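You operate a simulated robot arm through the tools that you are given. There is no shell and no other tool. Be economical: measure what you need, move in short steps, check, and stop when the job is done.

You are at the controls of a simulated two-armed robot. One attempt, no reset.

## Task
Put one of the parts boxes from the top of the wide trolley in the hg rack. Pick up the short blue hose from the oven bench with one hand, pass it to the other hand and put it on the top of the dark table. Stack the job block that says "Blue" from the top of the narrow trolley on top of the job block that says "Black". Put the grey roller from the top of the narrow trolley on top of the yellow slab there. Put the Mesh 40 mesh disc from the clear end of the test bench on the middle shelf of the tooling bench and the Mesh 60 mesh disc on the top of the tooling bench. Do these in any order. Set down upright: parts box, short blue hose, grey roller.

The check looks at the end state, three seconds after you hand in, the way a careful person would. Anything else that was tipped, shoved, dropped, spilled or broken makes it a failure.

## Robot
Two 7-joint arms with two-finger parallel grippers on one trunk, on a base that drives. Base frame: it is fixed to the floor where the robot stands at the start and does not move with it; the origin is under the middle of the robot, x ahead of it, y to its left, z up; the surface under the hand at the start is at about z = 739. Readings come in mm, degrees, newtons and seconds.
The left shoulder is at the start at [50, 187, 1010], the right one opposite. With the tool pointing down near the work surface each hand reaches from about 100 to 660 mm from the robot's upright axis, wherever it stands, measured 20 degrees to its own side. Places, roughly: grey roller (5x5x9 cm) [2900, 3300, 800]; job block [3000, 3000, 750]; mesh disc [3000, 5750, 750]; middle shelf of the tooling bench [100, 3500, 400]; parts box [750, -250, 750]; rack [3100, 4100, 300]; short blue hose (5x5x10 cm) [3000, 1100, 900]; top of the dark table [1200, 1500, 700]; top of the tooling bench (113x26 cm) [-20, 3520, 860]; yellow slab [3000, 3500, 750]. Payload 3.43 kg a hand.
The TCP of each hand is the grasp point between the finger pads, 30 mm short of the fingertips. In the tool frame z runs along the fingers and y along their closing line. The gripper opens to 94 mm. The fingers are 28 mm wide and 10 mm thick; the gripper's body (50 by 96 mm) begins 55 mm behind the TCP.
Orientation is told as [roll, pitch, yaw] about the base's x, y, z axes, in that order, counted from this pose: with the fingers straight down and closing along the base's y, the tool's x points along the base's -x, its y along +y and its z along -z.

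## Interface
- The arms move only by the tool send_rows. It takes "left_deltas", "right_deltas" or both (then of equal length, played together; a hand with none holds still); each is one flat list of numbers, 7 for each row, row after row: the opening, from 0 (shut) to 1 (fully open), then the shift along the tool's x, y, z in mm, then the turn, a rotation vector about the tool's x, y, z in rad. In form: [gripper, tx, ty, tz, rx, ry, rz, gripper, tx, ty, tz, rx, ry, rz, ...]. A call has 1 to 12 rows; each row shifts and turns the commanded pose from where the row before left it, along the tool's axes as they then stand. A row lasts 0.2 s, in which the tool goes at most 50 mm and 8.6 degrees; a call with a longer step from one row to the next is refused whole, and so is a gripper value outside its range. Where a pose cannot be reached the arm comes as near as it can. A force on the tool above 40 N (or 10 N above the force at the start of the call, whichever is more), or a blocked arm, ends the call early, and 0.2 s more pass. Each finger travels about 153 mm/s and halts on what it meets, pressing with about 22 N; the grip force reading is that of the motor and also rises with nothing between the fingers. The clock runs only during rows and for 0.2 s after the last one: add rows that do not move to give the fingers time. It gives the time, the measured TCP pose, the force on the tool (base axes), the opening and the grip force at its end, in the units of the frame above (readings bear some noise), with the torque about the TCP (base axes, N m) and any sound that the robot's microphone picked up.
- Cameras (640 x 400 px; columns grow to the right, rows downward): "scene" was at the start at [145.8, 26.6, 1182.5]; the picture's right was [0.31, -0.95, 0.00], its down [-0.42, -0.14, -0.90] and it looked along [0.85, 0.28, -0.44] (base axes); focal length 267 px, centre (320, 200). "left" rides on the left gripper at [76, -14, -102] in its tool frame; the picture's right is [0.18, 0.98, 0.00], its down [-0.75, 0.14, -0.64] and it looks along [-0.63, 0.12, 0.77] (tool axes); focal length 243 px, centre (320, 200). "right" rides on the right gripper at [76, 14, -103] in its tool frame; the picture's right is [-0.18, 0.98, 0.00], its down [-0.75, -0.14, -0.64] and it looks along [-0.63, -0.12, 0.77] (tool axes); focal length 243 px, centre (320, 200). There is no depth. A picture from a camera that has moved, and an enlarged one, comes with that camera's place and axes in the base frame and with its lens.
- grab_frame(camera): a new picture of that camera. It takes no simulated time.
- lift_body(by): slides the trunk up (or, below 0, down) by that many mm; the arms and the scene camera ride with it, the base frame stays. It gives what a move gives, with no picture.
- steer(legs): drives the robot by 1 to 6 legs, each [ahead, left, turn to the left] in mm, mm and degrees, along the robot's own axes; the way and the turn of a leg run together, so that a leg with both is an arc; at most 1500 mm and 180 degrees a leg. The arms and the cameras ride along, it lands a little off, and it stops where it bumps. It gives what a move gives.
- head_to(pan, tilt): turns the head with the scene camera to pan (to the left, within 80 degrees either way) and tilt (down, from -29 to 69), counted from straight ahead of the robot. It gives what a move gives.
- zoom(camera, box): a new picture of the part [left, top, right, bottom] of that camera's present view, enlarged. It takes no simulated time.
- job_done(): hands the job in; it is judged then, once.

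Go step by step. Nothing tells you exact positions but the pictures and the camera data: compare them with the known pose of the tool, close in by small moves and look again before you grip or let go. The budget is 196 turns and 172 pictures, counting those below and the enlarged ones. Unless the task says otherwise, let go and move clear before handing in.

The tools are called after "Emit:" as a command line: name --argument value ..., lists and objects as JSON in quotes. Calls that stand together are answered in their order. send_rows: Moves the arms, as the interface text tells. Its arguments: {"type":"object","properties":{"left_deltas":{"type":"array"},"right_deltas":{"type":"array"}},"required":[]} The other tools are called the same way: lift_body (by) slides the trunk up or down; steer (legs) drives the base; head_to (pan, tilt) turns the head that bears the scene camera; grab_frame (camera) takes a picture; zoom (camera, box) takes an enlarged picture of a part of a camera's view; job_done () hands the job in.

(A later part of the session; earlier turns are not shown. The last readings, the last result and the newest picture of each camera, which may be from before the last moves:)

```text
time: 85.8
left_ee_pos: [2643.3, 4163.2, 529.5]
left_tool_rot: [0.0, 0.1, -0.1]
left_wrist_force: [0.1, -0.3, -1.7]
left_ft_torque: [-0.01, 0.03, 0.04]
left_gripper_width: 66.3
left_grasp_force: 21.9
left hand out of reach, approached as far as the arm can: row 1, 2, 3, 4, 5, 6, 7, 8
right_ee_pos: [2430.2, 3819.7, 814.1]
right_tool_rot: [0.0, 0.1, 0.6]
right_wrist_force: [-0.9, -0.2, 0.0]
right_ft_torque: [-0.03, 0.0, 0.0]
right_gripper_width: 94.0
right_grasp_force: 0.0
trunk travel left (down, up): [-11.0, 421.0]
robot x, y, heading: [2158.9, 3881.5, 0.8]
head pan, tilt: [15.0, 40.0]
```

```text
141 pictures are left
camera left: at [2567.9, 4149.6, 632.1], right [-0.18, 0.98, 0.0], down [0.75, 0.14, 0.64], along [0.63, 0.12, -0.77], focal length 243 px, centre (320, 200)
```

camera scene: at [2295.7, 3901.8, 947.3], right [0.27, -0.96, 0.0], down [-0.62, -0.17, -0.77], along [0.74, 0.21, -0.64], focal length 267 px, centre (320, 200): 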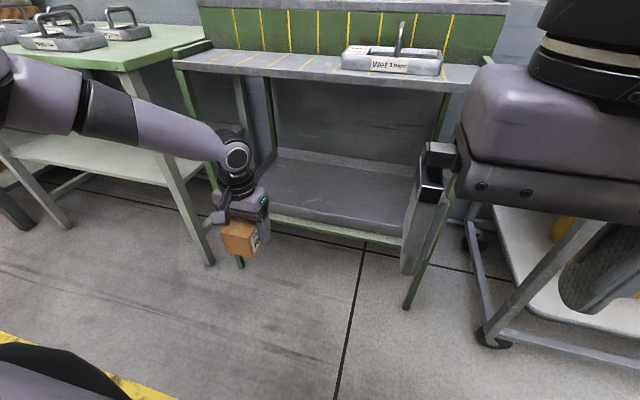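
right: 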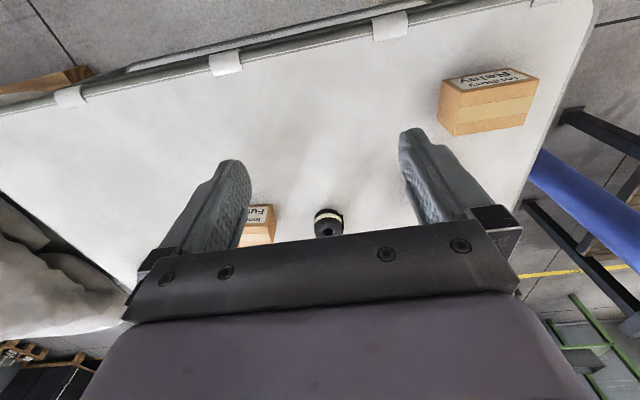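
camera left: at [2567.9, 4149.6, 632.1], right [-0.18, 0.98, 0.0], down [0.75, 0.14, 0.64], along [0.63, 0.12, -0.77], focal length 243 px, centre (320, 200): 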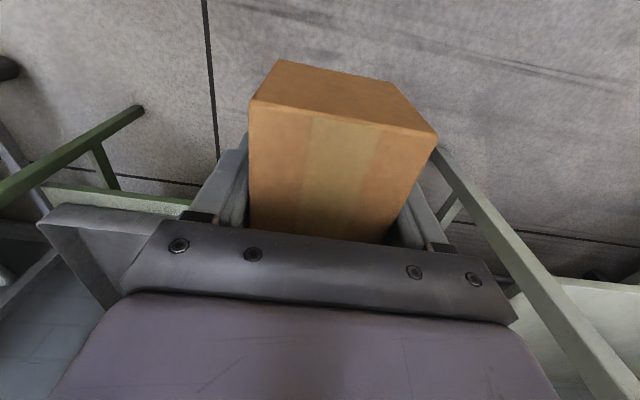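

The left arm's reach is limited here by its joint state. I'll test it by drawing back and then going down.

Emit:
send_rows --left_deltas '[0, 30, 0, 0, 0, 0, 0, 0, 30, 0, 0, 0, 0, 0, 0, 30, 0, 0, 0, 0, 0, 0, 30, 0, 0, 0, 0, 0]'

Emit:
send_rows --left_deltas '[0, 0, 0, 25, 0, 0, 0, 0, 0, 0, 25, 0, 0, 0, 0, 0, 0, 25, 0, 0, 0, 0, 0, 0, 25, 0, 0, 0]'

Emit:
grab_frame --camera "scene"

```text
time: 86.8
left_ee_pos: [2519.7, 4168.6, 529.4]
left_tool_rot: [0.1, 0.0, -0.1]
left_wrist_force: [-1.5, -0.5, -1.8]
left_ft_torque: [-0.01, -0.01, 0.0]
left_gripper_width: 66.1
left_grasp_force: 22.1
right_ee_pos: [2431.6, 3820.6, 814.7]
right_tool_rot: [0.0, 0.1, 0.6]
right_wrist_force: [-0.1, -0.2, 0.1]
right_ft_torque: [-0.01, 0.02, -0.03]
right_gripper_width: 94.0
right_grasp_force: 0.0
trunk travel left (down, up): [-11.0, 421.0]
robot x, y, heading: [2155.8, 3880.8, 0.7]
head pan, tilt: [15.0, 40.0]
```

```text
time: 87.8
left_ee_pos: [2518.0, 4172.1, 438.9]
left_tool_rot: [0.0, 0.0, -0.1]
left_wrist_force: [-0.5, 0.2, -2.3]
left_ft_torque: [0.0, -0.01, -0.02]
left_gripper_width: 66.2
left_grasp_force: 21.8
left hand out of reach, approached as far as the arm can: row 4
right_ee_pos: [2431.5, 3821.2, 813.7]
right_tool_rot: [-0.1, 0.1, 0.6]
right_wrist_force: [0.9, -0.2, -0.7]
right_ft_torque: [0.01, 0.0, -0.01]
right_gripper_width: 94.0
right_grasp_force: 0.0
trunk travel left (down, up): [-11.0, 421.0]
robot x, y, heading: [2154.5, 3882.7, 0.9]
head pan, tilt: [15.0, 40.0]
```

```text
140 pictures are left
camera scene: at [2295.7, 3901.9, 947.4], right [0.27, -0.96, 0.0], down [-0.62, -0.17, -0.77], along [0.74, 0.21, -0.64], focal length 267 px, centre (320, 200)
```

scene: 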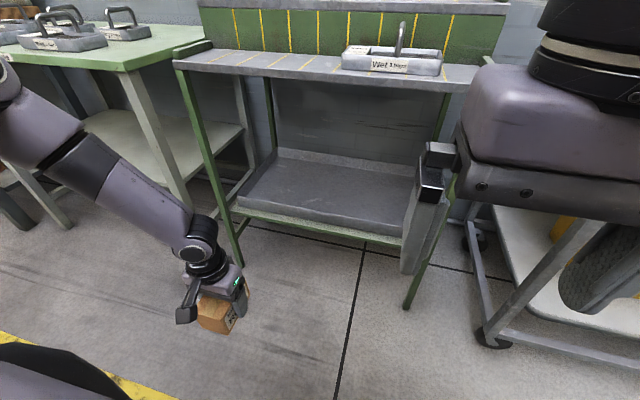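

I'd like to see the left elbow's posture.

Emit:
head_to --pan 65 --tilt 35

Emit:
grab_frame --camera "scene"

```text
time: 89.0
left_ee_pos: [2519.4, 4171.8, 438.2]
left_tool_rot: [0.0, 0.1, -0.1]
left_wrist_force: [0.3, 1.0, -1.9]
left_ft_torque: [-0.01, 0.04, -0.01]
left_gripper_width: 66.2
left_grasp_force: 22.0
right_ee_pos: [2436.3, 3822.0, 813.1]
right_tool_rot: [0.1, -0.3, -1.2]
right_wrist_force: [57.6, 39.8, -25.3]
right_ft_torque: [-5.02, 4.5, -4.27]
right_gripper_width: 94.1
right_grasp_force: 0.1
trunk travel left (down, up): [-11.0, 421.0]
robot x, y, heading: [2152.5, 3878.4, 0.9]
head pan, tilt: [65.0, 35.0]
```

```text
139 pictures are left
camera scene: at [2280.0, 3934.9, 951.5], right [0.65, -0.76, 0.0], down [-0.46, -0.39, -0.8], along [0.61, 0.52, -0.61], focal length 267 px, centre (320, 200)
```

scene: 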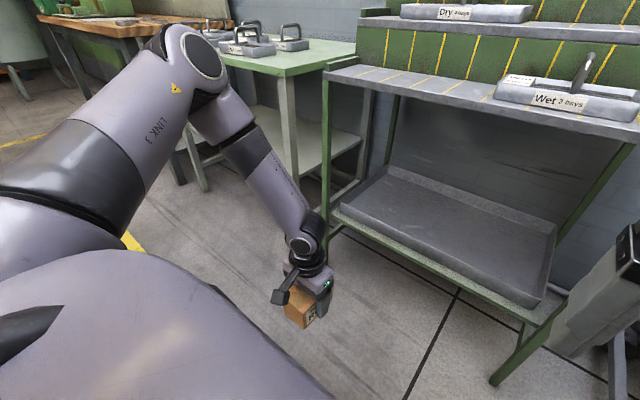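

The head bumped the right hand, so I'm turning it back and moving the right hand forward, outward and up. I'm also raising the left arm and extending it forward in stages.

Emit:
head_to --pan 20 --tilt 40

Emit:
send_rows --right_deltas '[1, -20, -20, 0, 0, 0, 0, 1, -20, -30, 0, 0, 0, 0, 1, -20, -30, 0, 0, 0, 0, 1, -20, -30, -20, 0, 0, 0, 1, 0, -30, -30, 0, 0, 0, 1, 0, -30, -30, 0, 0, 0, 1, 0, 0, -30, 0, 0, 0, 1, 0, 0, -30, 0, 0, 0, 1, 0, 0, 0, 0, 0, 0, 1, 0, 0, 0, 0, 0, 0]' --left_deltas '[0, 0, 0, -30, 0, 0, 0, 0, 0, 0, -30, 0, 0, 0, 0, 0, 0, -30, 0, 0, 0, 0, 0, 0, -30, 0, 0, 0, 0, 0, 0, -30, 0, 0, 0, 0, -25, -10, -30, 0, 0, 0, 0, -25, -10, -30, 0, 0, 0, 0, -25, -10, 0, 0, 0, 0, 0, -25, -10, 0, 0, 0, 0, 0, -25, -10, 0, 0, 0, 0]'

Emit:
send_rows --left_deltas '[0, -25, 0, 0, 0, 0, 0, 0, -25, 0, 0, 0, 0, 0, 0, -25, 0, 0, 0, 0, 0, 0, -25, 0, 0, 0, 0, 0, 0, 0, 0, 0, 0, 0, 0]'

```text
time: 90.1
left_ee_pos: [2517.5, 4171.2, 440.3]
left_tool_rot: [0.0, 0.2, -0.1]
left_wrist_force: [0.7, 0.8, -1.9]
left_ft_torque: [-0.01, 0.02, -0.01]
left_gripper_width: 66.3
left_grasp_force: 22.5
right_ee_pos: [2430.0, 3821.0, 814.0]
right_tool_rot: [0.1, 0.0, 0.7]
right_wrist_force: [0.9, -0.2, -0.1]
right_ft_torque: [0.01, -0.02, -0.03]
right_gripper_width: 93.9
right_grasp_force: 0.1
trunk travel left (down, up): [-11.0, 421.0]
robot x, y, heading: [2155.5, 3879.5, 0.5]
head pan, tilt: [20.0, 40.0]
```

```text
time: 92.3
left_ee_pos: [2645.1, 4119.8, 648.0]
left_tool_rot: [0.1, 0.1, -0.2]
left_wrist_force: [0.3, 0.0, -1.6]
left_ft_torque: [-0.01, -0.04, 0.0]
left_gripper_width: 66.0
left_grasp_force: 22.2
right_ee_pos: [2513.9, 3651.3, 952.5]
right_tool_rot: [0.1, 0.1, 0.6]
right_wrist_force: [0.1, 0.9, -0.4]
right_ft_torque: [0.02, -0.02, 0.03]
right_gripper_width: 94.0
right_grasp_force: 0.1
trunk travel left (down, up): [-11.0, 421.0]
robot x, y, heading: [2154.7, 3880.6, 0.6]
head pan, tilt: [20.0, 40.0]
```

```text
time: 93.5
left_ee_pos: [2693.5, 4149.6, 659.3]
left_tool_rot: [0.0, 0.1, -0.1]
left_wrist_force: [0.1, -0.7, -1.9]
left_ft_torque: [-0.02, -0.01, -0.03]
left_gripper_width: 66.3
left_grasp_force: 22.1
left hand out of reach, approached as far as the arm can: row 2, 3, 4
right_ee_pos: [2515.5, 3650.4, 953.0]
right_tool_rot: [0.1, 0.1, 0.6]
right_wrist_force: [0.6, 0.2, 0.6]
right_ft_torque: [-0.01, 0.0, -0.04]
right_gripper_width: 94.1
right_grasp_force: 0.0
trunk travel left (down, up): [-11.0, 421.0]
robot x, y, heading: [2155.1, 3878.8, 0.6]
head pan, tilt: [20.0, 40.0]
```

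I'm testing whether a different hand yaw frees more reach: turning +30° and then extending.

Emit:
send_rows --left_deltas '[0, 0, 0, 0, 0, 0, -0.13, 0, 0, 0, 0, 0, 0, -0.13, 0, 0, 0, 0, 0, 0, -0.13, 0, 0, 0, 0, 0, 0, -0.13, 0, -21, 12, 0, 0, 0, 0, 0, -21, 12, 0, 0, 0, 0, 0, -21, 12, 0, 0, 0, 0, 0, -21, 12, 0, 0, 0, 0]'

Emit:
grab_frame --camera "scene"

```text
time: 95.3
left_ee_pos: [2723.5, 4237.6, 662.5]
left_tool_rot: [0.1, 0.0, 29.7]
left_wrist_force: [-0.1, -0.1, -1.8]
left_ft_torque: [0.0, -0.01, 0.0]
left_gripper_width: 66.3
left_grasp_force: 22.2
left hand out of reach, approached as far as the arm can: row 6, 7, 8
right_ee_pos: [2515.1, 3651.4, 953.9]
right_tool_rot: [0.0, 0.0, 0.6]
right_wrist_force: [0.0, 0.8, -0.2]
right_ft_torque: [0.0, 0.0, 0.0]
right_gripper_width: 94.0
right_grasp_force: 0.0
trunk travel left (down, up): [-11.0, 421.0]
robot x, y, heading: [2155.3, 3881.7, 0.7]
head pan, tilt: [20.0, 40.0]
```

```text
138 pictures are left
camera scene: at [2293.4, 3908.8, 947.3], right [0.35, -0.94, 0.0], down [-0.6, -0.23, -0.77], along [0.72, 0.27, -0.64], focal length 267 px, centre (320, 200)
```

scene: 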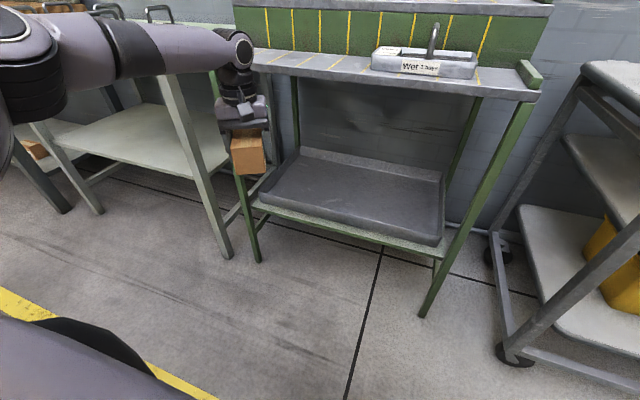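

Reach grew with yaw +30°. Now I'll lower from here to see the depth it gives.

Emit:
send_rows --left_deltas '[0, 22, -12, 10, 0, 0, 0, 0, 22, -12, 25, 0, 0, 0, 0, 0, 0, 30, 0, 0, 0, 0, 0, 0, 30, 0, 0, 0, 0, 0, 0, 30, 0, 0, 0, 0, 0, 0, 30, 0, 0, 0, 0, 0, 0, 30, 0, 0, 0, 0, 0, 0, 30, 0, 0, 0, 0, 0, 0, 30, 0, 0, 0]'

Emit:
grab_frame --camera "scene"

```text
time: 97.3
left_ee_pos: [2623.4, 4222.2, 477.3]
left_tool_rot: [0.1, 0.0, 29.7]
left_wrist_force: [-1.2, -0.6, -1.7]
left_ft_torque: [-0.02, 0.0, 0.01]
left_gripper_width: 66.4
left_grasp_force: 21.8
left hand out of reach, approached as far as the arm can: row 4, 5, 6, 7, 8, 9
right_ee_pos: [2513.0, 3650.6, 953.4]
right_tool_rot: [0.1, 0.1, 0.6]
right_wrist_force: [-0.1, -0.5, -0.2]
right_ft_torque: [0.0, -0.06, -0.04]
right_gripper_width: 93.8
right_grasp_force: 0.1
trunk travel left (down, up): [-11.0, 421.0]
robot x, y, heading: [2153.7, 3881.1, 0.8]
head pan, tilt: [20.0, 40.0]
```

```text
137 pictures are left
camera scene: at [2293.4, 3908.8, 947.3], right [0.35, -0.94, 0.0], down [-0.6, -0.23, -0.77], along [0.72, 0.27, -0.64], focal length 267 px, centre (320, 200)
```

scene: 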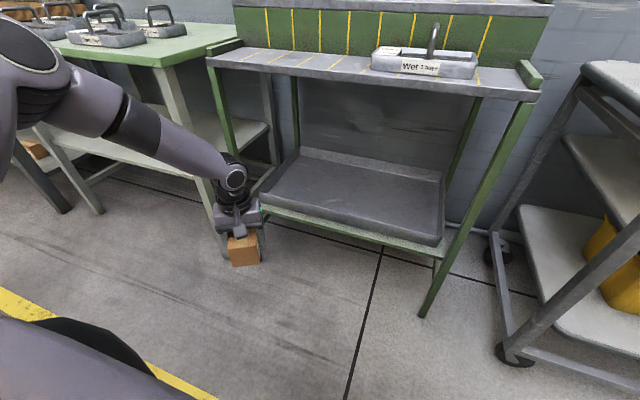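

The tray floor is nearer z 390, so the hand needs about z 430. Reach is best at about 37° to the left, so I'll back off and turn the robot 40° right to put that direction straight at the rack.

Emit:
steer --legs '[[-150, 0, 0], [0, 0, -40]]'

Emit:
head_to --pan 50 --tilt 40

Emit:
send_rows --left_deltas '[0, 0, 0, 0, 0, 0, -0.1, 0, -20, 0, 0, 0, 0, 0, 0, -20, 0, 0, 0, 0, 0, 0, 0, 0, 20, 0, 0, 0, 0, 0, 0, 20, 0, 0, 0]'

Emit:
grab_frame --camera "scene"

```text
time: 100.5
left_ee_pos: [2581.7, 3840.7, 477.8]
left_tool_rot: [0.1, 0.0, -10.1]
left_wrist_force: [0.4, -0.2, -1.9]
left_ft_torque: [0.06, 0.01, 0.02]
left_gripper_width: 66.0
left_grasp_force: 21.9
right_ee_pos: [2133.2, 3471.8, 953.5]
right_tool_rot: [-0.1, 0.1, -39.3]
right_wrist_force: [0.2, -0.7, 0.1]
right_ft_torque: [-0.01, 0.03, 0.0]
right_gripper_width: 94.2
right_grasp_force: 0.1
trunk travel left (down, up): [-11.0, 421.0]
robot x, y, heading: [1999.6, 3879.2, -39.1]
head pan, tilt: [20.0, 40.0]
```

```text
time: 101.5
left_ee_pos: [2581.5, 3842.2, 477.8]
left_tool_rot: [0.2, 0.0, -10.0]
left_wrist_force: [-0.1, -0.2, -1.6]
left_ft_torque: [0.01, 0.02, 0.04]
left_gripper_width: 66.5
left_grasp_force: 21.3
right_ee_pos: [2133.1, 3471.8, 953.8]
right_tool_rot: [0.0, 0.1, -39.3]
right_wrist_force: [0.5, -1.0, -0.3]
right_ft_torque: [0.0, 0.0, -0.02]
right_gripper_width: 94.3
right_grasp_force: 0.1
trunk travel left (down, up): [-11.0, 421.0]
robot x, y, heading: [2003.7, 3877.9, -39.1]
head pan, tilt: [50.0, 40.0]
```

```text
time: 102.7
left_ee_pos: [2603.1, 3865.6, 471.4]
left_tool_rot: [0.2, 0.0, -4.3]
left_wrist_force: [-1.2, -0.3, -1.4]
left_ft_torque: [0.01, -0.02, -0.02]
left_gripper_width: 66.1
left_grasp_force: 21.6
left hand out of reach, approached as far as the arm can: row 2, 3, 4, 5
right_ee_pos: [2132.9, 3472.4, 954.1]
right_tool_rot: [0.0, 0.2, -39.3]
right_wrist_force: [0.4, 1.1, -0.4]
right_ft_torque: [0.0, -0.04, -0.01]
right_gripper_width: 93.9
right_grasp_force: 0.0
trunk travel left (down, up): [-11.0, 421.0]
robot x, y, heading: [2003.2, 3878.9, -38.9]
head pan, tilt: [50.0, 40.0]
```

```text
136 pictures are left
camera scene: at [2132.4, 3855.3, 947.3], right [0.19, -0.98, 0.0], down [-0.63, -0.12, -0.77], along [0.75, 0.15, -0.64], focal length 267 px, centre (320, 200)
```

scene: 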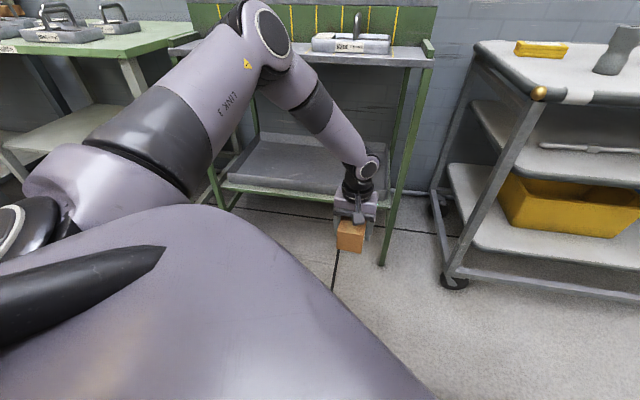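

With the elbow up, the forearm would hit the tier above the tray. Instead I'll set the box briefly on the rack's empty lower tier, then regrip it with the hand pitched 45° forward and slide it into the tray. First I'm turning back square and rising.

Emit:
lift_body --by 230

Emit:
steer --legs '[[0, 0, 39]]'

Emit:
send_rows --left_deltas '[0, 20, -8, -15, 0, 0, 0, 0, 20, -8, -15, 0, 0, 0.12, 0, 20, -8, -15, 0, 0, 0.12, 0, 10, -8, -15, 0, 0, 0.12, 0, 0, 0, -15, 0, 0, 0.12, 0, 0, 0, -15, 0, 0, 0.12]'

Emit:
head_to --pan 20 --tilt 35

Emit:
grab_frame --camera "scene"

```text
time: 105.1
left_ee_pos: [2604.5, 3865.2, 701.1]
left_tool_rot: [0.0, 0.0, -4.3]
left_wrist_force: [-1.0, -0.8, -2.2]
left_ft_torque: [-0.04, 0.0, 0.0]
left_gripper_width: 66.2
left_grasp_force: 22.3
right_ee_pos: [2132.5, 3471.2, 1183.4]
right_tool_rot: [0.0, 0.1, -39.2]
right_wrist_force: [0.0, -1.1, 0.3]
right_ft_torque: [-0.01, -0.01, 0.0]
right_gripper_width: 94.4
right_grasp_force: 0.0
trunk travel left (down, up): [-241.0, 191.0]
robot x, y, heading: [2002.5, 3878.3, -39.1]
head pan, tilt: [50.0, 40.0]
```

```text
time: 107.3
left_ee_pos: [2474.9, 4247.9, 701.8]
left_tool_rot: [0.1, 0.0, 35.1]
left_wrist_force: [-0.1, 0.7, -2.0]
left_ft_torque: [0.01, -0.02, -0.01]
left_gripper_width: 66.3
left_grasp_force: 22.2
right_ee_pos: [2361.1, 3646.4, 1183.5]
right_tool_rot: [0.0, 0.1, 0.3]
right_wrist_force: [-0.2, 0.9, 1.1]
right_ft_torque: [0.01, -0.01, 0.01]
right_gripper_width: 94.1
right_grasp_force: 0.0
trunk travel left (down, up): [-241.0, 191.0]
robot x, y, heading: [2004.5, 3876.3, 0.2]
head pan, tilt: [50.0, 40.0]
```

```text
time: 108.7
left_ee_pos: [2430.8, 4186.1, 792.6]
left_tool_rot: [0.3, 0.1, 0.5]
left_wrist_force: [0.2, 0.2, -1.6]
left_ft_torque: [-0.03, -0.01, 0.02]
left_gripper_width: 66.0
left_grasp_force: 21.6
right_ee_pos: [2360.7, 3646.5, 1182.9]
right_tool_rot: [0.1, 0.1, 0.3]
right_wrist_force: [0.2, -0.8, -0.3]
right_ft_torque: [-0.01, 0.0, -0.02]
right_gripper_width: 94.2
right_grasp_force: 0.0
trunk travel left (down, up): [-241.0, 191.0]
robot x, y, heading: [2008.3, 3878.9, 0.3]
head pan, tilt: [50.0, 40.0]
```

```text
time: 109.7
left_ee_pos: [2429.3, 4185.7, 790.8]
left_tool_rot: [0.1, 0.0, 0.7]
left_wrist_force: [0.1, 0.5, -2.3]
left_ft_torque: [0.03, 0.03, 0.01]
left_gripper_width: 66.2
left_grasp_force: 22.2
right_ee_pos: [2360.6, 3646.4, 1183.7]
right_tool_rot: [0.0, 0.1, 0.3]
right_wrist_force: [0.3, 0.1, -0.3]
right_ft_torque: [-0.03, 0.01, 0.0]
right_gripper_width: 94.0
right_grasp_force: 0.0
trunk travel left (down, up): [-241.0, 191.0]
robot x, y, heading: [2002.5, 3874.0, 0.5]
head pan, tilt: [20.0, 35.0]
```

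```text
135 pictures are left
camera scene: at [2144.5, 3907.3, 1184.9], right [0.35, -0.94, 0.0], down [-0.54, -0.2, -0.82], along [0.77, 0.29, -0.57], focal length 267 px, centre (320, 200)
```

scene: 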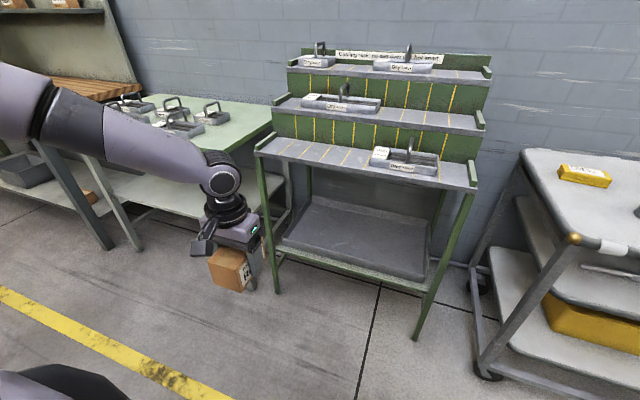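

Tier 1 spans x 2870–3017 at z ≈ 797 and is free for y 4050–4400. I'm raising the trunk and driving up to it.

Emit:
lift_body --by 105

Emit:
steer --legs '[[450, 0, -0.4]]'

Emit:
grab_frame --camera "scene"

Emit:
grab_frame --camera "left"

```text
time: 111.1
left_ee_pos: [2430.5, 4187.5, 896.5]
left_tool_rot: [0.1, 0.1, 0.6]
left_wrist_force: [0.5, 0.4, -1.9]
left_ft_torque: [-0.04, 0.01, -0.02]
left_gripper_width: 65.8
left_grasp_force: 22.0
right_ee_pos: [2361.4, 3646.9, 1288.2]
right_tool_rot: [0.1, 0.1, 0.3]
right_wrist_force: [-0.5, -0.3, -0.2]
right_ft_torque: [0.01, 0.01, 0.02]
right_gripper_width: 93.8
right_grasp_force: 0.1
trunk travel left (down, up): [-346.0, 86.0]
robot x, y, heading: [2006.2, 3878.4, 0.3]
head pan, tilt: [20.0, 35.0]
```

```text
time: 113.8
left_ee_pos: [2896.3, 4180.3, 895.5]
left_tool_rot: [0.1, 0.1, -0.2]
left_wrist_force: [-0.4, -0.3, -0.9]
left_ft_torque: [0.0, -0.01, 0.01]
left_gripper_width: 66.0
left_grasp_force: 21.4
right_ee_pos: [2820.3, 3641.0, 1288.1]
right_tool_rot: [0.0, 0.1, -0.7]
right_wrist_force: [0.2, 0.8, 0.4]
right_ft_torque: [0.03, 0.02, 0.0]
right_gripper_width: 94.0
right_grasp_force: 0.0
trunk travel left (down, up): [-346.0, 86.0]
robot x, y, heading: [2463.9, 3876.3, -0.6]
head pan, tilt: [20.0, 35.0]
```

```text
134 pictures are left
camera scene: at [2606.5, 3904.9, 1289.8], right [0.33, -0.94, 0.0], down [-0.54, -0.19, -0.82], along [0.77, 0.27, -0.57], focal length 267 px, centre (320, 200)
```

scene: 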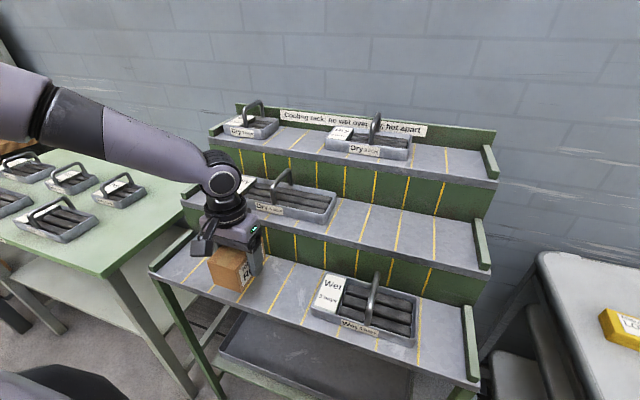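

```text
133 pictures are left
camera left: at [2821.2, 4165.0, 999.3], right [-0.18, 0.98, 0.0], down [0.75, 0.14, 0.64], along [0.63, 0.12, -0.77], focal length 243 px, centre (320, 200)
```

left: 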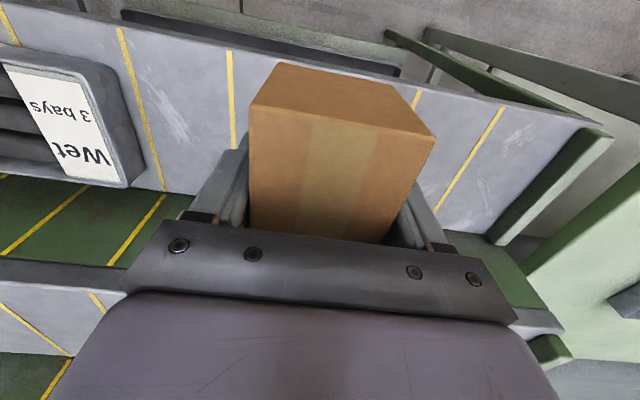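

I'm moving forward 38 mm over tier 1 and then lowering toward contact, expected at TCP about z 832.

Emit:
send_rows --left_deltas '[0, -19, 0, 0, 0, 0, 0, 0, -19, 0, 0, 0, 0, 0, 0, 0, 0, 20, 0, 0, 0, 0, 0, 0, 20, 0, 0, 0, 0, 0, 0, 10, 0, 0, 0, 0, 0, 0, 4, 0, 0, 0, 0, 0, 0, 3, 0, 0, 0]'

Emit:
grab_frame --camera "scene"

```text
time: 115.4
left_ee_pos: [2936.2, 4178.9, 839.3]
left_tool_rot: [0.0, -0.1, -0.2]
left_wrist_force: [0.0, 0.9, -1.2]
left_ft_torque: [-0.01, -0.03, -0.02]
left_gripper_width: 66.5
left_grasp_force: 22.1
right_ee_pos: [2818.7, 3640.7, 1288.9]
right_tool_rot: [0.1, 0.0, -0.5]
right_wrist_force: [0.1, 0.2, 0.4]
right_ft_torque: [-0.01, -0.03, 0.01]
right_gripper_width: 94.0
right_grasp_force: 0.0
trunk travel left (down, up): [-346.0, 86.0]
robot x, y, heading: [2466.0, 3878.2, -0.5]
head pan, tilt: [20.0, 35.0]
```

```text
132 pictures are left
camera scene: at [2606.1, 3904.9, 1289.9], right [0.33, -0.94, 0.0], down [-0.54, -0.19, -0.82], along [0.77, 0.27, -0.57], focal length 267 px, centre (320, 200)
```

scene: 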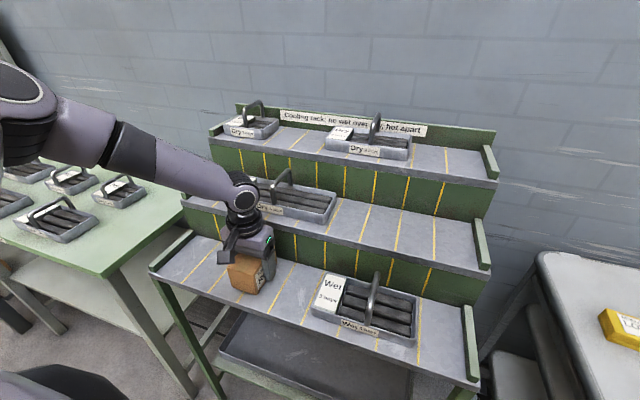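

No contact yet, so I'm lowering in 2 mm steps.

Emit:
send_rows --left_deltas '[0, 0, 0, 2, 0, 0, 0, 0, 0, 0, 2, 0, 0, 0, 0, 0, 0, 2, 0, 0, 0, 0, 0, 0, 1, 0, 0, 0]'

Emit:
grab_frame --camera "left"

```text
time: 116.4
left_ee_pos: [2936.7, 4178.7, 835.4]
left_tool_rot: [0.1, -0.4, -0.2]
left_wrist_force: [1.8, 3.6, 20.5]
left_ft_torque: [-0.05, 0.27, 0.02]
left_gripper_width: 66.4
left_grasp_force: 21.6
right_ee_pos: [2817.3, 3639.6, 1288.1]
right_tool_rot: [0.1, 0.0, -0.7]
right_wrist_force: [0.5, 0.6, 0.2]
right_ft_torque: [-0.03, 0.02, 0.01]
right_gripper_width: 94.2
right_grasp_force: 0.0
trunk travel left (down, up): [-346.0, 86.0]
robot x, y, heading: [2465.6, 3880.1, -0.4]
head pan, tilt: [20.0, 35.0]
```

```text
131 pictures are left
camera left: at [2859.4, 4163.8, 937.7], right [-0.18, 0.98, 0.0], down [0.75, 0.14, 0.65], along [0.64, 0.12, -0.76], focal length 243 px, centre (320, 200)
```

left: 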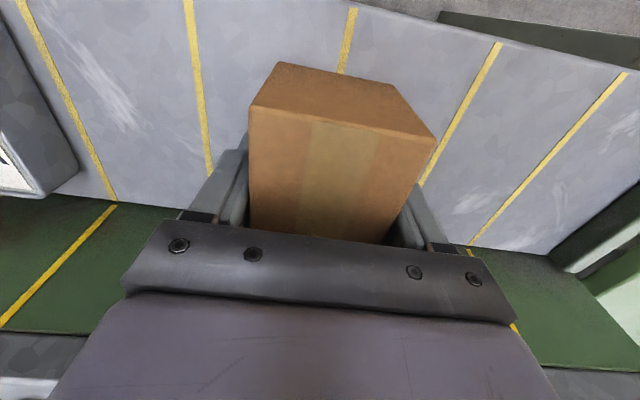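

Contact at z 835. I'm releasing, rising 100 mm and pitching the hand 45° forward.

Emit:
send_rows --left_deltas '[0.85, 0, 0, -1, 0, 0, 0, 1, 0, 0, 0, 0, 0, 0, 1, 0, 0, 0, 0, 0, 0, 1, 0, 0, -33, 0, 0, 0, 1, 0, 0, -33, 0, 0, 0, 1, 0, 0, -33, 0, 0, 0, 1, 0, 0, 0, 0, -0.131, 0, 1, 0, 0, 0, 0, -0.131, 0, 1, 0, 0, 0, 0, -0.131, 0, 1, 0, 0, 0, 0, -0.131, 0, 1, 0, 0, 0, 0, -0.131, 0, 1, 0, 0, 0, 0, -0.131, 0]'

Emit:
grab_frame --camera "scene"

Emit:
grab_frame --camera "left"

```text
time: 119.0
left_ee_pos: [2932.7, 4180.3, 931.8]
left_tool_rot: [-0.1, -45.1, 0.0]
left_wrist_force: [0.3, 0.2, -0.3]
left_ft_torque: [0.01, 0.01, -0.01]
left_gripper_width: 93.8
left_grasp_force: 0.0
right_ee_pos: [2817.3, 3641.1, 1287.6]
right_tool_rot: [0.1, 0.0, -0.5]
right_wrist_force: [-1.3, -0.3, 0.0]
right_ft_torque: [-0.03, -0.02, 0.01]
right_gripper_width: 93.8
right_grasp_force: 0.1
trunk travel left (down, up): [-346.0, 86.0]
robot x, y, heading: [2465.5, 3876.6, -0.5]
head pan, tilt: [20.0, 35.0]
```

```text
130 pictures are left
camera scene: at [2605.9, 3905.1, 1290.0], right [0.33, -0.94, 0.0], down [-0.54, -0.19, -0.82], along [0.77, 0.27, -0.57], focal length 267 px, centre (320, 200)
```

scene: 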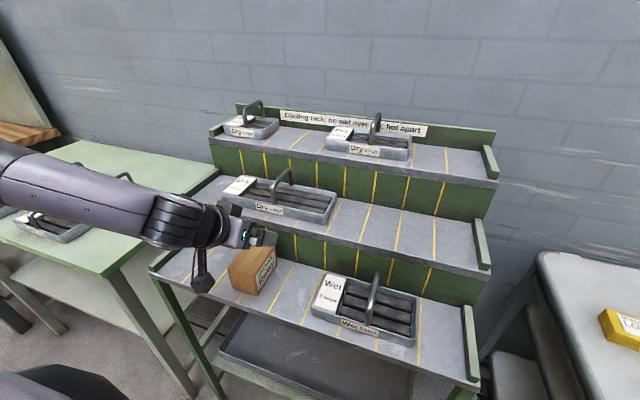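

```text
129 pictures are left
camera left: at [2807.0, 4165.4, 951.7], right [-0.13, 0.98, -0.13], down [0.08, 0.14, 0.99], along [0.99, 0.12, -0.09], focal length 243 px, centre (320, 200)
```

left: 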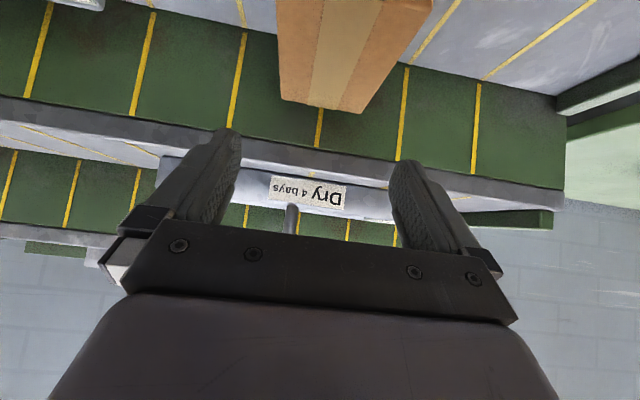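

The box stands upright on tier 1 and the pitched hand is well aligned. I'm descending over the box and gripping.

Emit:
send_rows --left_deltas '[1, 17.7, 0, 14.85, 0, 0, 0, 1, 17.7, 0, 14.85, 0, 0, 0, 1, 17.7, 0, 14.85, 0, 0, 0, 1, 17.7, 0, 14.85, 0, 0, 0, 1, 0, 0, 0, 0, 0, 0]'

Emit:
grab_frame --camera "scene"

Emit:
grab_frame --camera "left"

```text
time: 120.2
left_ee_pos: [2926.7, 4177.9, 839.3]
left_tool_rot: [0.0, -45.2, -0.2]
left_wrist_force: [-0.1, 0.1, 0.2]
left_ft_torque: [-0.02, -0.02, -0.01]
left_gripper_width: 94.0
left_grasp_force: 0.1
right_ee_pos: [2820.2, 3640.5, 1287.4]
right_tool_rot: [0.1, 0.0, -0.6]
right_wrist_force: [0.4, 0.6, -0.4]
right_ft_torque: [0.03, -0.02, -0.01]
right_gripper_width: 94.0
right_grasp_force: 0.1
trunk travel left (down, up): [-346.0, 86.0]
robot x, y, heading: [2463.5, 3877.3, -0.8]
head pan, tilt: [20.0, 35.0]
```

```text
128 pictures are left
camera scene: at [2605.8, 3905.0, 1289.9], right [0.33, -0.94, 0.0], down [-0.54, -0.19, -0.82], along [0.77, 0.27, -0.57], focal length 267 px, centre (320, 200)
```

scene: 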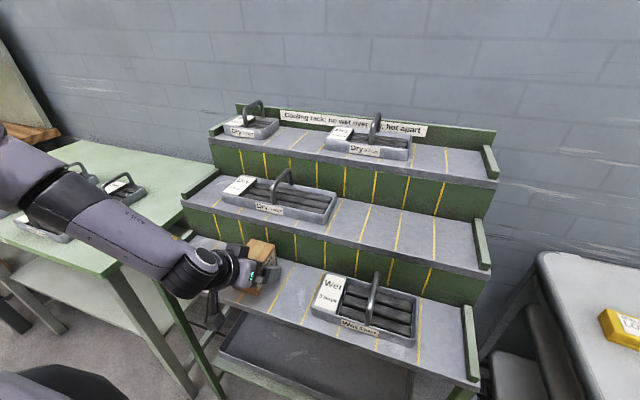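

```text
127 pictures are left
camera left: at [2800.6, 4163.2, 859.0], right [-0.13, 0.98, -0.13], down [0.08, 0.14, 0.99], along [0.99, 0.12, -0.1], focal length 243 px, centre (320, 200)
```

left: 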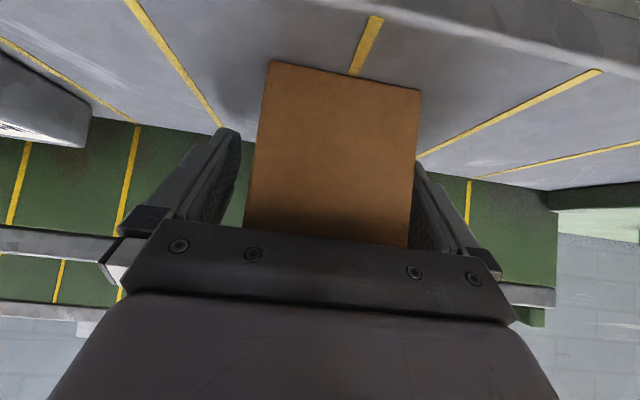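

I'm closing on the box and lifting it clear.

Emit:
send_rows --left_deltas '[0, 0, 0, 0, 0, 0, 0, 0, 0, 0, 0, 0, 0, 0, 0, 0, 0, 0, 0, 0, 0, 0, -18, 0, -18, 0, 0, 0, 0, -18, 0, -18, 0, 0, 0, 0, 0, 0, 0, 0, 0, 0]'

Emit:
grab_frame --camera "scene"

```text
time: 121.6
left_ee_pos: [2926.4, 4179.3, 889.4]
left_tool_rot: [0.1, -45.0, -0.3]
left_wrist_force: [0.5, -0.1, -1.8]
left_ft_torque: [-0.04, 0.02, 0.0]
left_gripper_width: 66.3
left_grasp_force: 22.0
right_ee_pos: [2820.0, 3640.5, 1288.3]
right_tool_rot: [0.1, 0.0, -0.6]
right_wrist_force: [-1.2, 0.1, -0.3]
right_ft_torque: [0.0, -0.01, 0.02]
right_gripper_width: 94.1
right_grasp_force: 0.0
trunk travel left (down, up): [-346.0, 86.0]
robot x, y, heading: [2464.2, 3879.8, -0.5]
head pan, tilt: [20.0, 35.0]
```

```text
126 pictures are left
camera scene: at [2606.2, 3904.9, 1289.9], right [0.33, -0.94, 0.0], down [-0.54, -0.19, -0.82], along [0.77, 0.27, -0.57], focal length 267 px, centre (320, 200)
```

scene: 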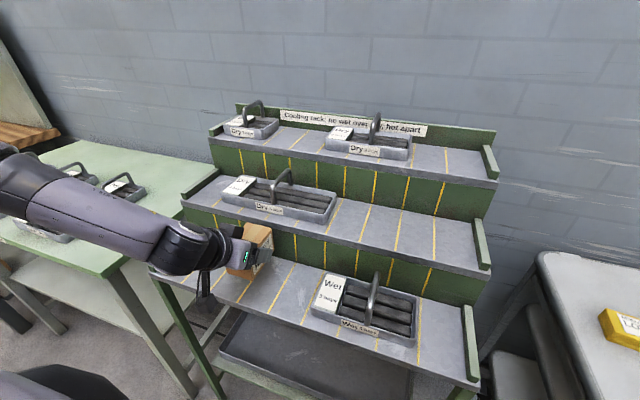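

I'm backing off, shifting 80 mm right and lowering the trunk to tray height.

Emit:
steer --legs '[[-240, 0, 0.5], [0, -80, 0]]'

Emit:
lift_body --by -340

Emit:
send_rows --left_deltas '[0, 14, 0, 14, 0, 0, 0, 0, 14, 0, 14, 0, 0, 0, 0, 14, 0, 14, 0, 0, 0, 0, 0, 0, 0, 0, 0, 0]'

Emit:
grab_frame --camera "scene"

Emit:
grab_frame --camera "left"

```text
time: 124.4
left_ee_pos: [2684.9, 4107.8, 890.2]
left_tool_rot: [0.1, -45.0, 0.5]
left_wrist_force: [-0.3, -0.1, -1.5]
left_ft_torque: [0.02, 0.01, -0.01]
left_gripper_width: 66.3
left_grasp_force: 21.9
right_ee_pos: [2585.2, 3566.9, 1288.7]
right_tool_rot: [0.2, 0.0, 0.1]
right_wrist_force: [0.8, 0.1, 0.7]
right_ft_torque: [0.03, 0.03, -0.01]
right_gripper_width: 94.2
right_grasp_force: 0.1
trunk travel left (down, up): [-346.0, 86.0]
robot x, y, heading: [2229.0, 3797.1, 0.5]
head pan, tilt: [20.0, 35.0]
```

```text
time: 127.7
left_ee_pos: [2685.4, 4107.7, 548.9]
left_tool_rot: [0.1, -45.0, 0.5]
left_wrist_force: [0.8, 0.1, -2.2]
left_ft_torque: [0.04, 0.05, 0.02]
left_gripper_width: 66.4
left_grasp_force: 22.1
right_ee_pos: [2584.4, 3566.6, 947.6]
right_tool_rot: [0.0, 0.0, 0.2]
right_wrist_force: [0.2, -0.3, -0.3]
right_ft_torque: [-0.01, -0.02, 0.0]
right_gripper_width: 93.7
right_grasp_force: 0.0
trunk travel left (down, up): [-6.0, 426.0]
robot x, y, heading: [2228.9, 3800.3, 0.3]
head pan, tilt: [20.0, 35.0]
```

```text
time: 128.7
left_ee_pos: [2685.7, 4108.4, 489.0]
left_tool_rot: [0.1, -45.2, 0.4]
left_wrist_force: [0.0, 0.2, -2.5]
left_ft_torque: [-0.01, 0.02, -0.01]
left_gripper_width: 66.2
left_grasp_force: 22.2
right_ee_pos: [2585.0, 3567.7, 948.4]
right_tool_rot: [0.1, 0.0, 0.1]
right_wrist_force: [0.1, 0.6, 0.0]
right_ft_torque: [0.02, 0.02, -0.03]
right_gripper_width: 94.0
right_grasp_force: 0.0
trunk travel left (down, up): [-6.0, 426.0]
robot x, y, heading: [2229.3, 3797.9, 0.3]
head pan, tilt: [20.0, 35.0]
```

```text
125 pictures are left
camera scene: at [2368.5, 3827.9, 949.9], right [0.35, -0.94, 0.0], down [-0.54, -0.2, -0.82], along [0.77, 0.28, -0.57], focal length 267 px, centre (320, 200)
```

scene: 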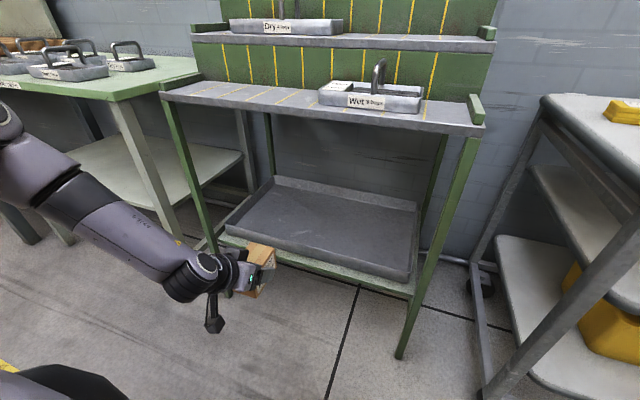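

```text
124 pictures are left
camera left: at [2559.1, 4091.7, 508.8], right [-0.14, 0.98, -0.13], down [0.08, 0.14, 0.99], along [0.99, 0.13, -0.1], focal length 243 px, centre (320, 200)
```

left: 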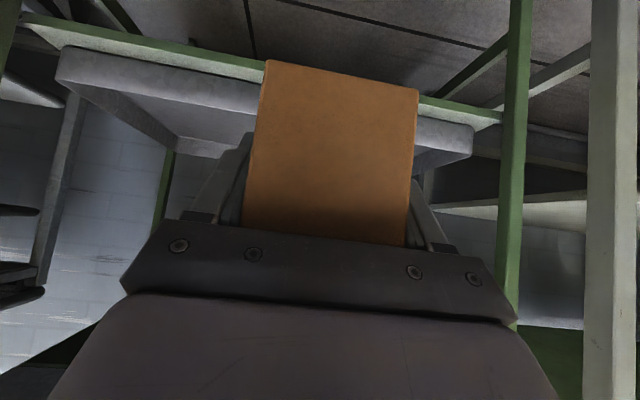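

Tray lip top is about z 389 and its floor about 350. I'm driving in so the box passes over the lip.

Emit:
steer --legs '[[230, 0, -0.3]]'

Emit:
grab_frame --camera "scene"

Emit:
grab_frame --camera "left"

```text
time: 130.4
left_ee_pos: [2918.3, 4106.3, 489.8]
left_tool_rot: [0.1, -45.0, 0.4]
left_wrist_force: [-0.2, -0.5, -2.2]
left_ft_torque: [0.03, 0.0, -0.01]
left_gripper_width: 66.0
left_grasp_force: 22.2
right_ee_pos: [2816.8, 3567.2, 948.4]
right_tool_rot: [0.1, 0.0, 0.0]
right_wrist_force: [-1.0, -0.2, 0.0]
right_ft_torque: [0.01, 0.01, 0.01]
right_gripper_width: 94.1
right_grasp_force: 0.1
trunk travel left (down, up): [-6.0, 426.0]
robot x, y, heading: [2458.8, 3802.2, -0.1]
head pan, tilt: [20.0, 35.0]
```

```text
123 pictures are left
camera scene: at [2601.5, 3828.4, 949.9], right [0.34, -0.94, 0.0], down [-0.54, -0.2, -0.82], along [0.77, 0.28, -0.57], focal length 267 px, centre (320, 200)
```

scene: 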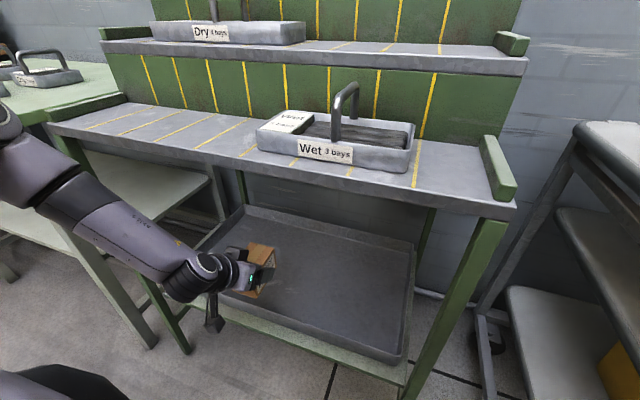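

```text
122 pictures are left
camera left: at [2792.8, 4091.8, 509.0], right [-0.14, 0.98, -0.13], down [0.08, 0.14, 0.99], along [0.99, 0.13, -0.1], focal length 243 px, centre (320, 200)
```

left: 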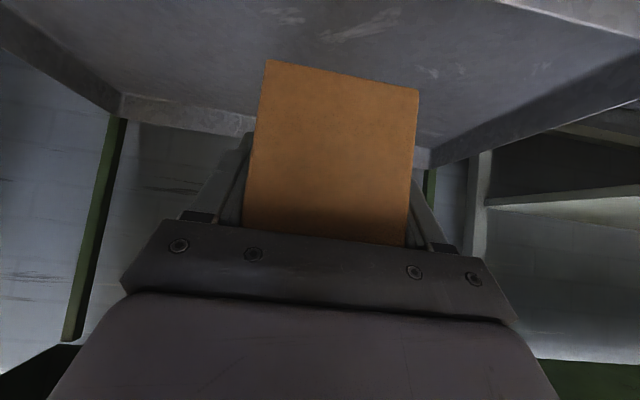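

The box is over the tray. I'm moving 40 mm forward and then down 70 mm.

Emit:
send_rows --left_deltas '[0, -14.1, 0, 14.1, 0, 0, 0, 0, -14.1, 0, 14.1, 0, 0, 0, 0, 12.4, 0, 12.4, 0, 0, 0, 0, 12.4, 0, 12.4, 0, 0, 0, 0, 12.4, 0, 12.4, 0, 0, 0, 0, 12.4, 0, 12.4, 0, 0, 0, 0, 0, 0, 0, 0, 0, 0]'

Emit:
grab_frame --camera "scene"

```text
time: 132.1
left_ee_pos: [2945.7, 4125.2, 471.0]
left_tool_rot: [0.1, -44.9, 0.3]
left_wrist_force: [0.5, -1.8, -1.6]
left_ft_torque: [-0.04, 0.02, 0.0]
left_gripper_width: 66.1
left_grasp_force: 22.1
left hand out of reach, approached as far as the arm can: row 3, 4, 5, 6
right_ee_pos: [2817.1, 3567.8, 948.1]
right_tool_rot: [-0.1, -0.1, 0.0]
right_wrist_force: [-0.2, 0.4, -0.5]
right_ft_torque: [-0.01, 0.03, 0.0]
right_gripper_width: 93.9
right_grasp_force: 0.1
trunk travel left (down, up): [-6.0, 426.0]
robot x, y, heading: [2458.5, 3796.7, 0.0]
head pan, tilt: [20.0, 35.0]
```

```text
121 pictures are left
camera scene: at [2601.5, 3828.4, 949.9], right [0.34, -0.94, 0.0], down [-0.54, -0.2, -0.82], along [0.77, 0.28, -0.57], focal length 267 px, centre (320, 200)
```

scene: 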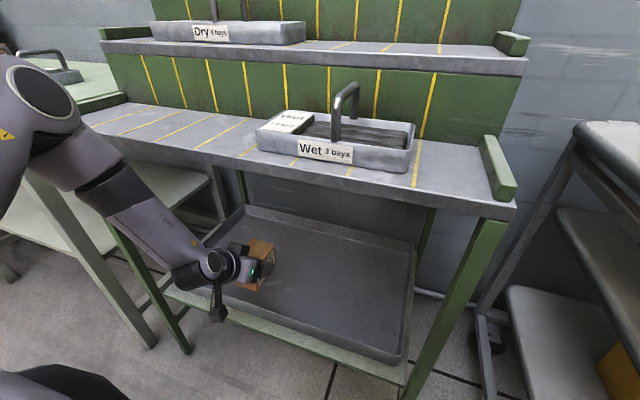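

The arm bottoms out at z 471 here because the elbow stays high. I'll back out, turn the robot so the hand works further to its left, and test how low it gets there.

Emit:
steer --legs '[[-330, 0, 0], [0, 0, -50]]'

Emit:
send_rows --left_deltas '[0, 0, 25, 0, 0, 0, 0, 0, 0, 25, 0, 0, 0, 0, 0, 0, 25, 0, 0, 0, 0, 0, 0, 25, 0, 0, 0, 0, 0, 0, 25, 0, 0, 0, 0, 0, 14, 0, 14, 0, 0, 0, 0, 14, 0, 14, 0, 0, 0, 0, 14, 0, 14, 0, 0, 0, 0, 14, 0, 14, 0, 0, 0, 0, 14, 0, 14, 0, 0, 0]'

Emit:
head_to --pan 50 --tilt 35

Emit:
grab_frame --camera "scene"

```text
time: 136.5
left_ee_pos: [2687.4, 3645.5, 470.7]
left_tool_rot: [0.1, -45.0, -48.5]
left_wrist_force: [-0.2, 0.1, -1.7]
left_ft_torque: [0.0, 0.01, -0.01]
left_gripper_width: 66.1
left_grasp_force: 22.0
right_ee_pos: [2184.7, 3375.3, 947.0]
right_tool_rot: [0.1, 0.1, -49.0]
right_wrist_force: [-0.8, 1.0, 0.7]
right_ft_torque: [0.02, -0.03, 0.01]
right_gripper_width: 93.9
right_grasp_force: 0.0
trunk travel left (down, up): [-6.0, 426.0]
robot x, y, heading: [2126.3, 3802.4, -48.8]
head pan, tilt: [20.0, 35.0]
```

```text
time: 138.7
left_ee_pos: [2777.0, 3737.7, 448.1]
left_tool_rot: [0.2, -45.0, -48.6]
left_wrist_force: [-0.2, 0.6, -1.9]
left_ft_torque: [0.0, -0.01, -0.02]
left_gripper_width: 66.3
left_grasp_force: 22.2
left hand out of reach, approached as far as the arm can: row 6, 7, 8, 9, 10
right_ee_pos: [2183.3, 3376.2, 949.7]
right_tool_rot: [0.0, 0.0, -48.9]
right_wrist_force: [-0.3, -0.4, -0.3]
right_ft_torque: [0.0, 0.0, 0.02]
right_gripper_width: 94.0
right_grasp_force: 0.2
trunk travel left (down, up): [-6.0, 426.0]
robot x, y, heading: [2126.8, 3798.0, -48.8]
head pan, tilt: [20.0, 35.0]
```

```text
time: 139.6
left_ee_pos: [2777.5, 3737.2, 447.6]
left_tool_rot: [0.1, -45.0, -48.5]
left_wrist_force: [0.0, -0.1, -2.1]
left_ft_torque: [-0.03, 0.02, -0.02]
left_gripper_width: 66.2
left_grasp_force: 21.6
right_ee_pos: [2183.9, 3376.5, 948.4]
right_tool_rot: [0.0, 0.1, -48.9]
right_wrist_force: [0.0, 0.5, -0.8]
right_ft_torque: [0.0, 0.0, -0.02]
right_gripper_width: 93.9
right_grasp_force: 0.1
trunk travel left (down, up): [-6.0, 426.0]
robot x, y, heading: [2122.8, 3796.6, -48.5]
head pan, tilt: [50.0, 35.0]
```

```text
120 pictures are left
camera scene: at [2251.7, 3753.6, 949.9], right [0.02, -1.0, 0.0], down [-0.57, -0.01, -0.82], along [0.82, 0.02, -0.57], focal length 267 px, centre (320, 200)
```

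scene: 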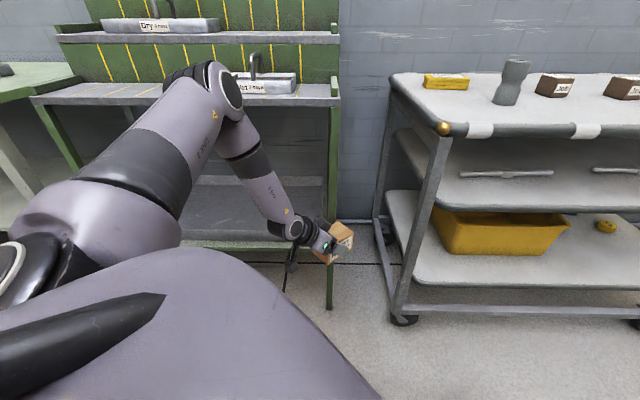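

Working further left gives more depth. Plan: set the box back on tier 1 and regrip it near its top with about 25° pitch, which is shallow enough to reach the tray. First I'm backing off, squaring up and rising.

Emit:
steer --legs '[[-150, 0, 0], [0, 0, 48.5]]'

Emit:
lift_body --by 425

Emit:
send_rows --left_deltas '[0, -14.1, 0, -14.1, 0, 0, 0, 0, -14.1, 0, -14.1, 0, 0, 0]'

Emit:
head_to --pan 20 --tilt 40

Emit:
grab_frame --camera "left"

```text
time: 143.2
left_ee_pos: [2503.1, 4357.1, 447.2]
left_tool_rot: [0.1, -44.9, 0.0]
left_wrist_force: [-0.5, 0.3, -1.8]
left_ft_torque: [0.04, -0.01, -0.03]
left_gripper_width: 66.4
left_grasp_force: 21.9
right_ee_pos: [2382.3, 3673.5, 948.6]
right_tool_rot: [0.1, 0.0, -0.5]
right_wrist_force: [0.0, -0.2, -0.6]
right_ft_torque: [-0.02, -0.02, 0.01]
right_gripper_width: 94.0
right_grasp_force: 0.2
trunk travel left (down, up): [-6.0, 426.0]
robot x, y, heading: [2028.2, 3907.0, -0.6]
head pan, tilt: [50.0, 35.0]
```

```text
refused: 425 is not a number from -400 to 400
```

```text
time: 143.8
left_ee_pos: [2503.6, 4356.9, 487.7]
left_tool_rot: [0.1, -45.0, 0.1]
left_wrist_force: [-0.7, 0.4, -2.0]
left_ft_torque: [-0.02, 0.05, -0.01]
left_gripper_width: 66.3
left_grasp_force: 22.3
right_ee_pos: [2382.5, 3673.7, 949.4]
right_tool_rot: [0.1, 0.0, -0.4]
right_wrist_force: [1.1, 0.5, -0.4]
right_ft_torque: [-0.03, 0.0, -0.03]
right_gripper_width: 94.1
right_grasp_force: 0.0
trunk travel left (down, up): [-6.0, 426.0]
robot x, y, heading: [2027.2, 3906.9, -0.1]
head pan, tilt: [50.0, 35.0]
```

```text
time: 144.8
left_ee_pos: [2503.1, 4358.7, 486.7]
left_tool_rot: [0.2, -45.0, 0.0]
left_wrist_force: [0.1, 0.0, -2.8]
left_ft_torque: [-0.01, 0.03, -0.01]
left_gripper_width: 66.1
left_grasp_force: 22.5
right_ee_pos: [2382.7, 3673.6, 948.5]
right_tool_rot: [0.2, 0.0, -0.4]
right_wrist_force: [0.0, -0.1, 0.7]
right_ft_torque: [0.0, -0.03, 0.04]
right_gripper_width: 94.3
right_grasp_force: 0.0
trunk travel left (down, up): [-6.0, 426.0]
robot x, y, heading: [2026.4, 3908.5, -0.1]
head pan, tilt: [20.0, 40.0]
```

```text
119 pictures are left
camera left: at [2377.7, 4342.8, 506.0], right [-0.13, 0.98, -0.13], down [0.08, 0.14, 0.99], along [0.99, 0.12, -0.1], focal length 243 px, centre (320, 200)
```

left: 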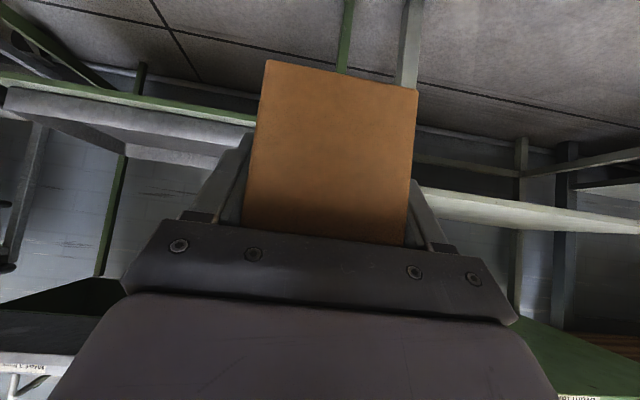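

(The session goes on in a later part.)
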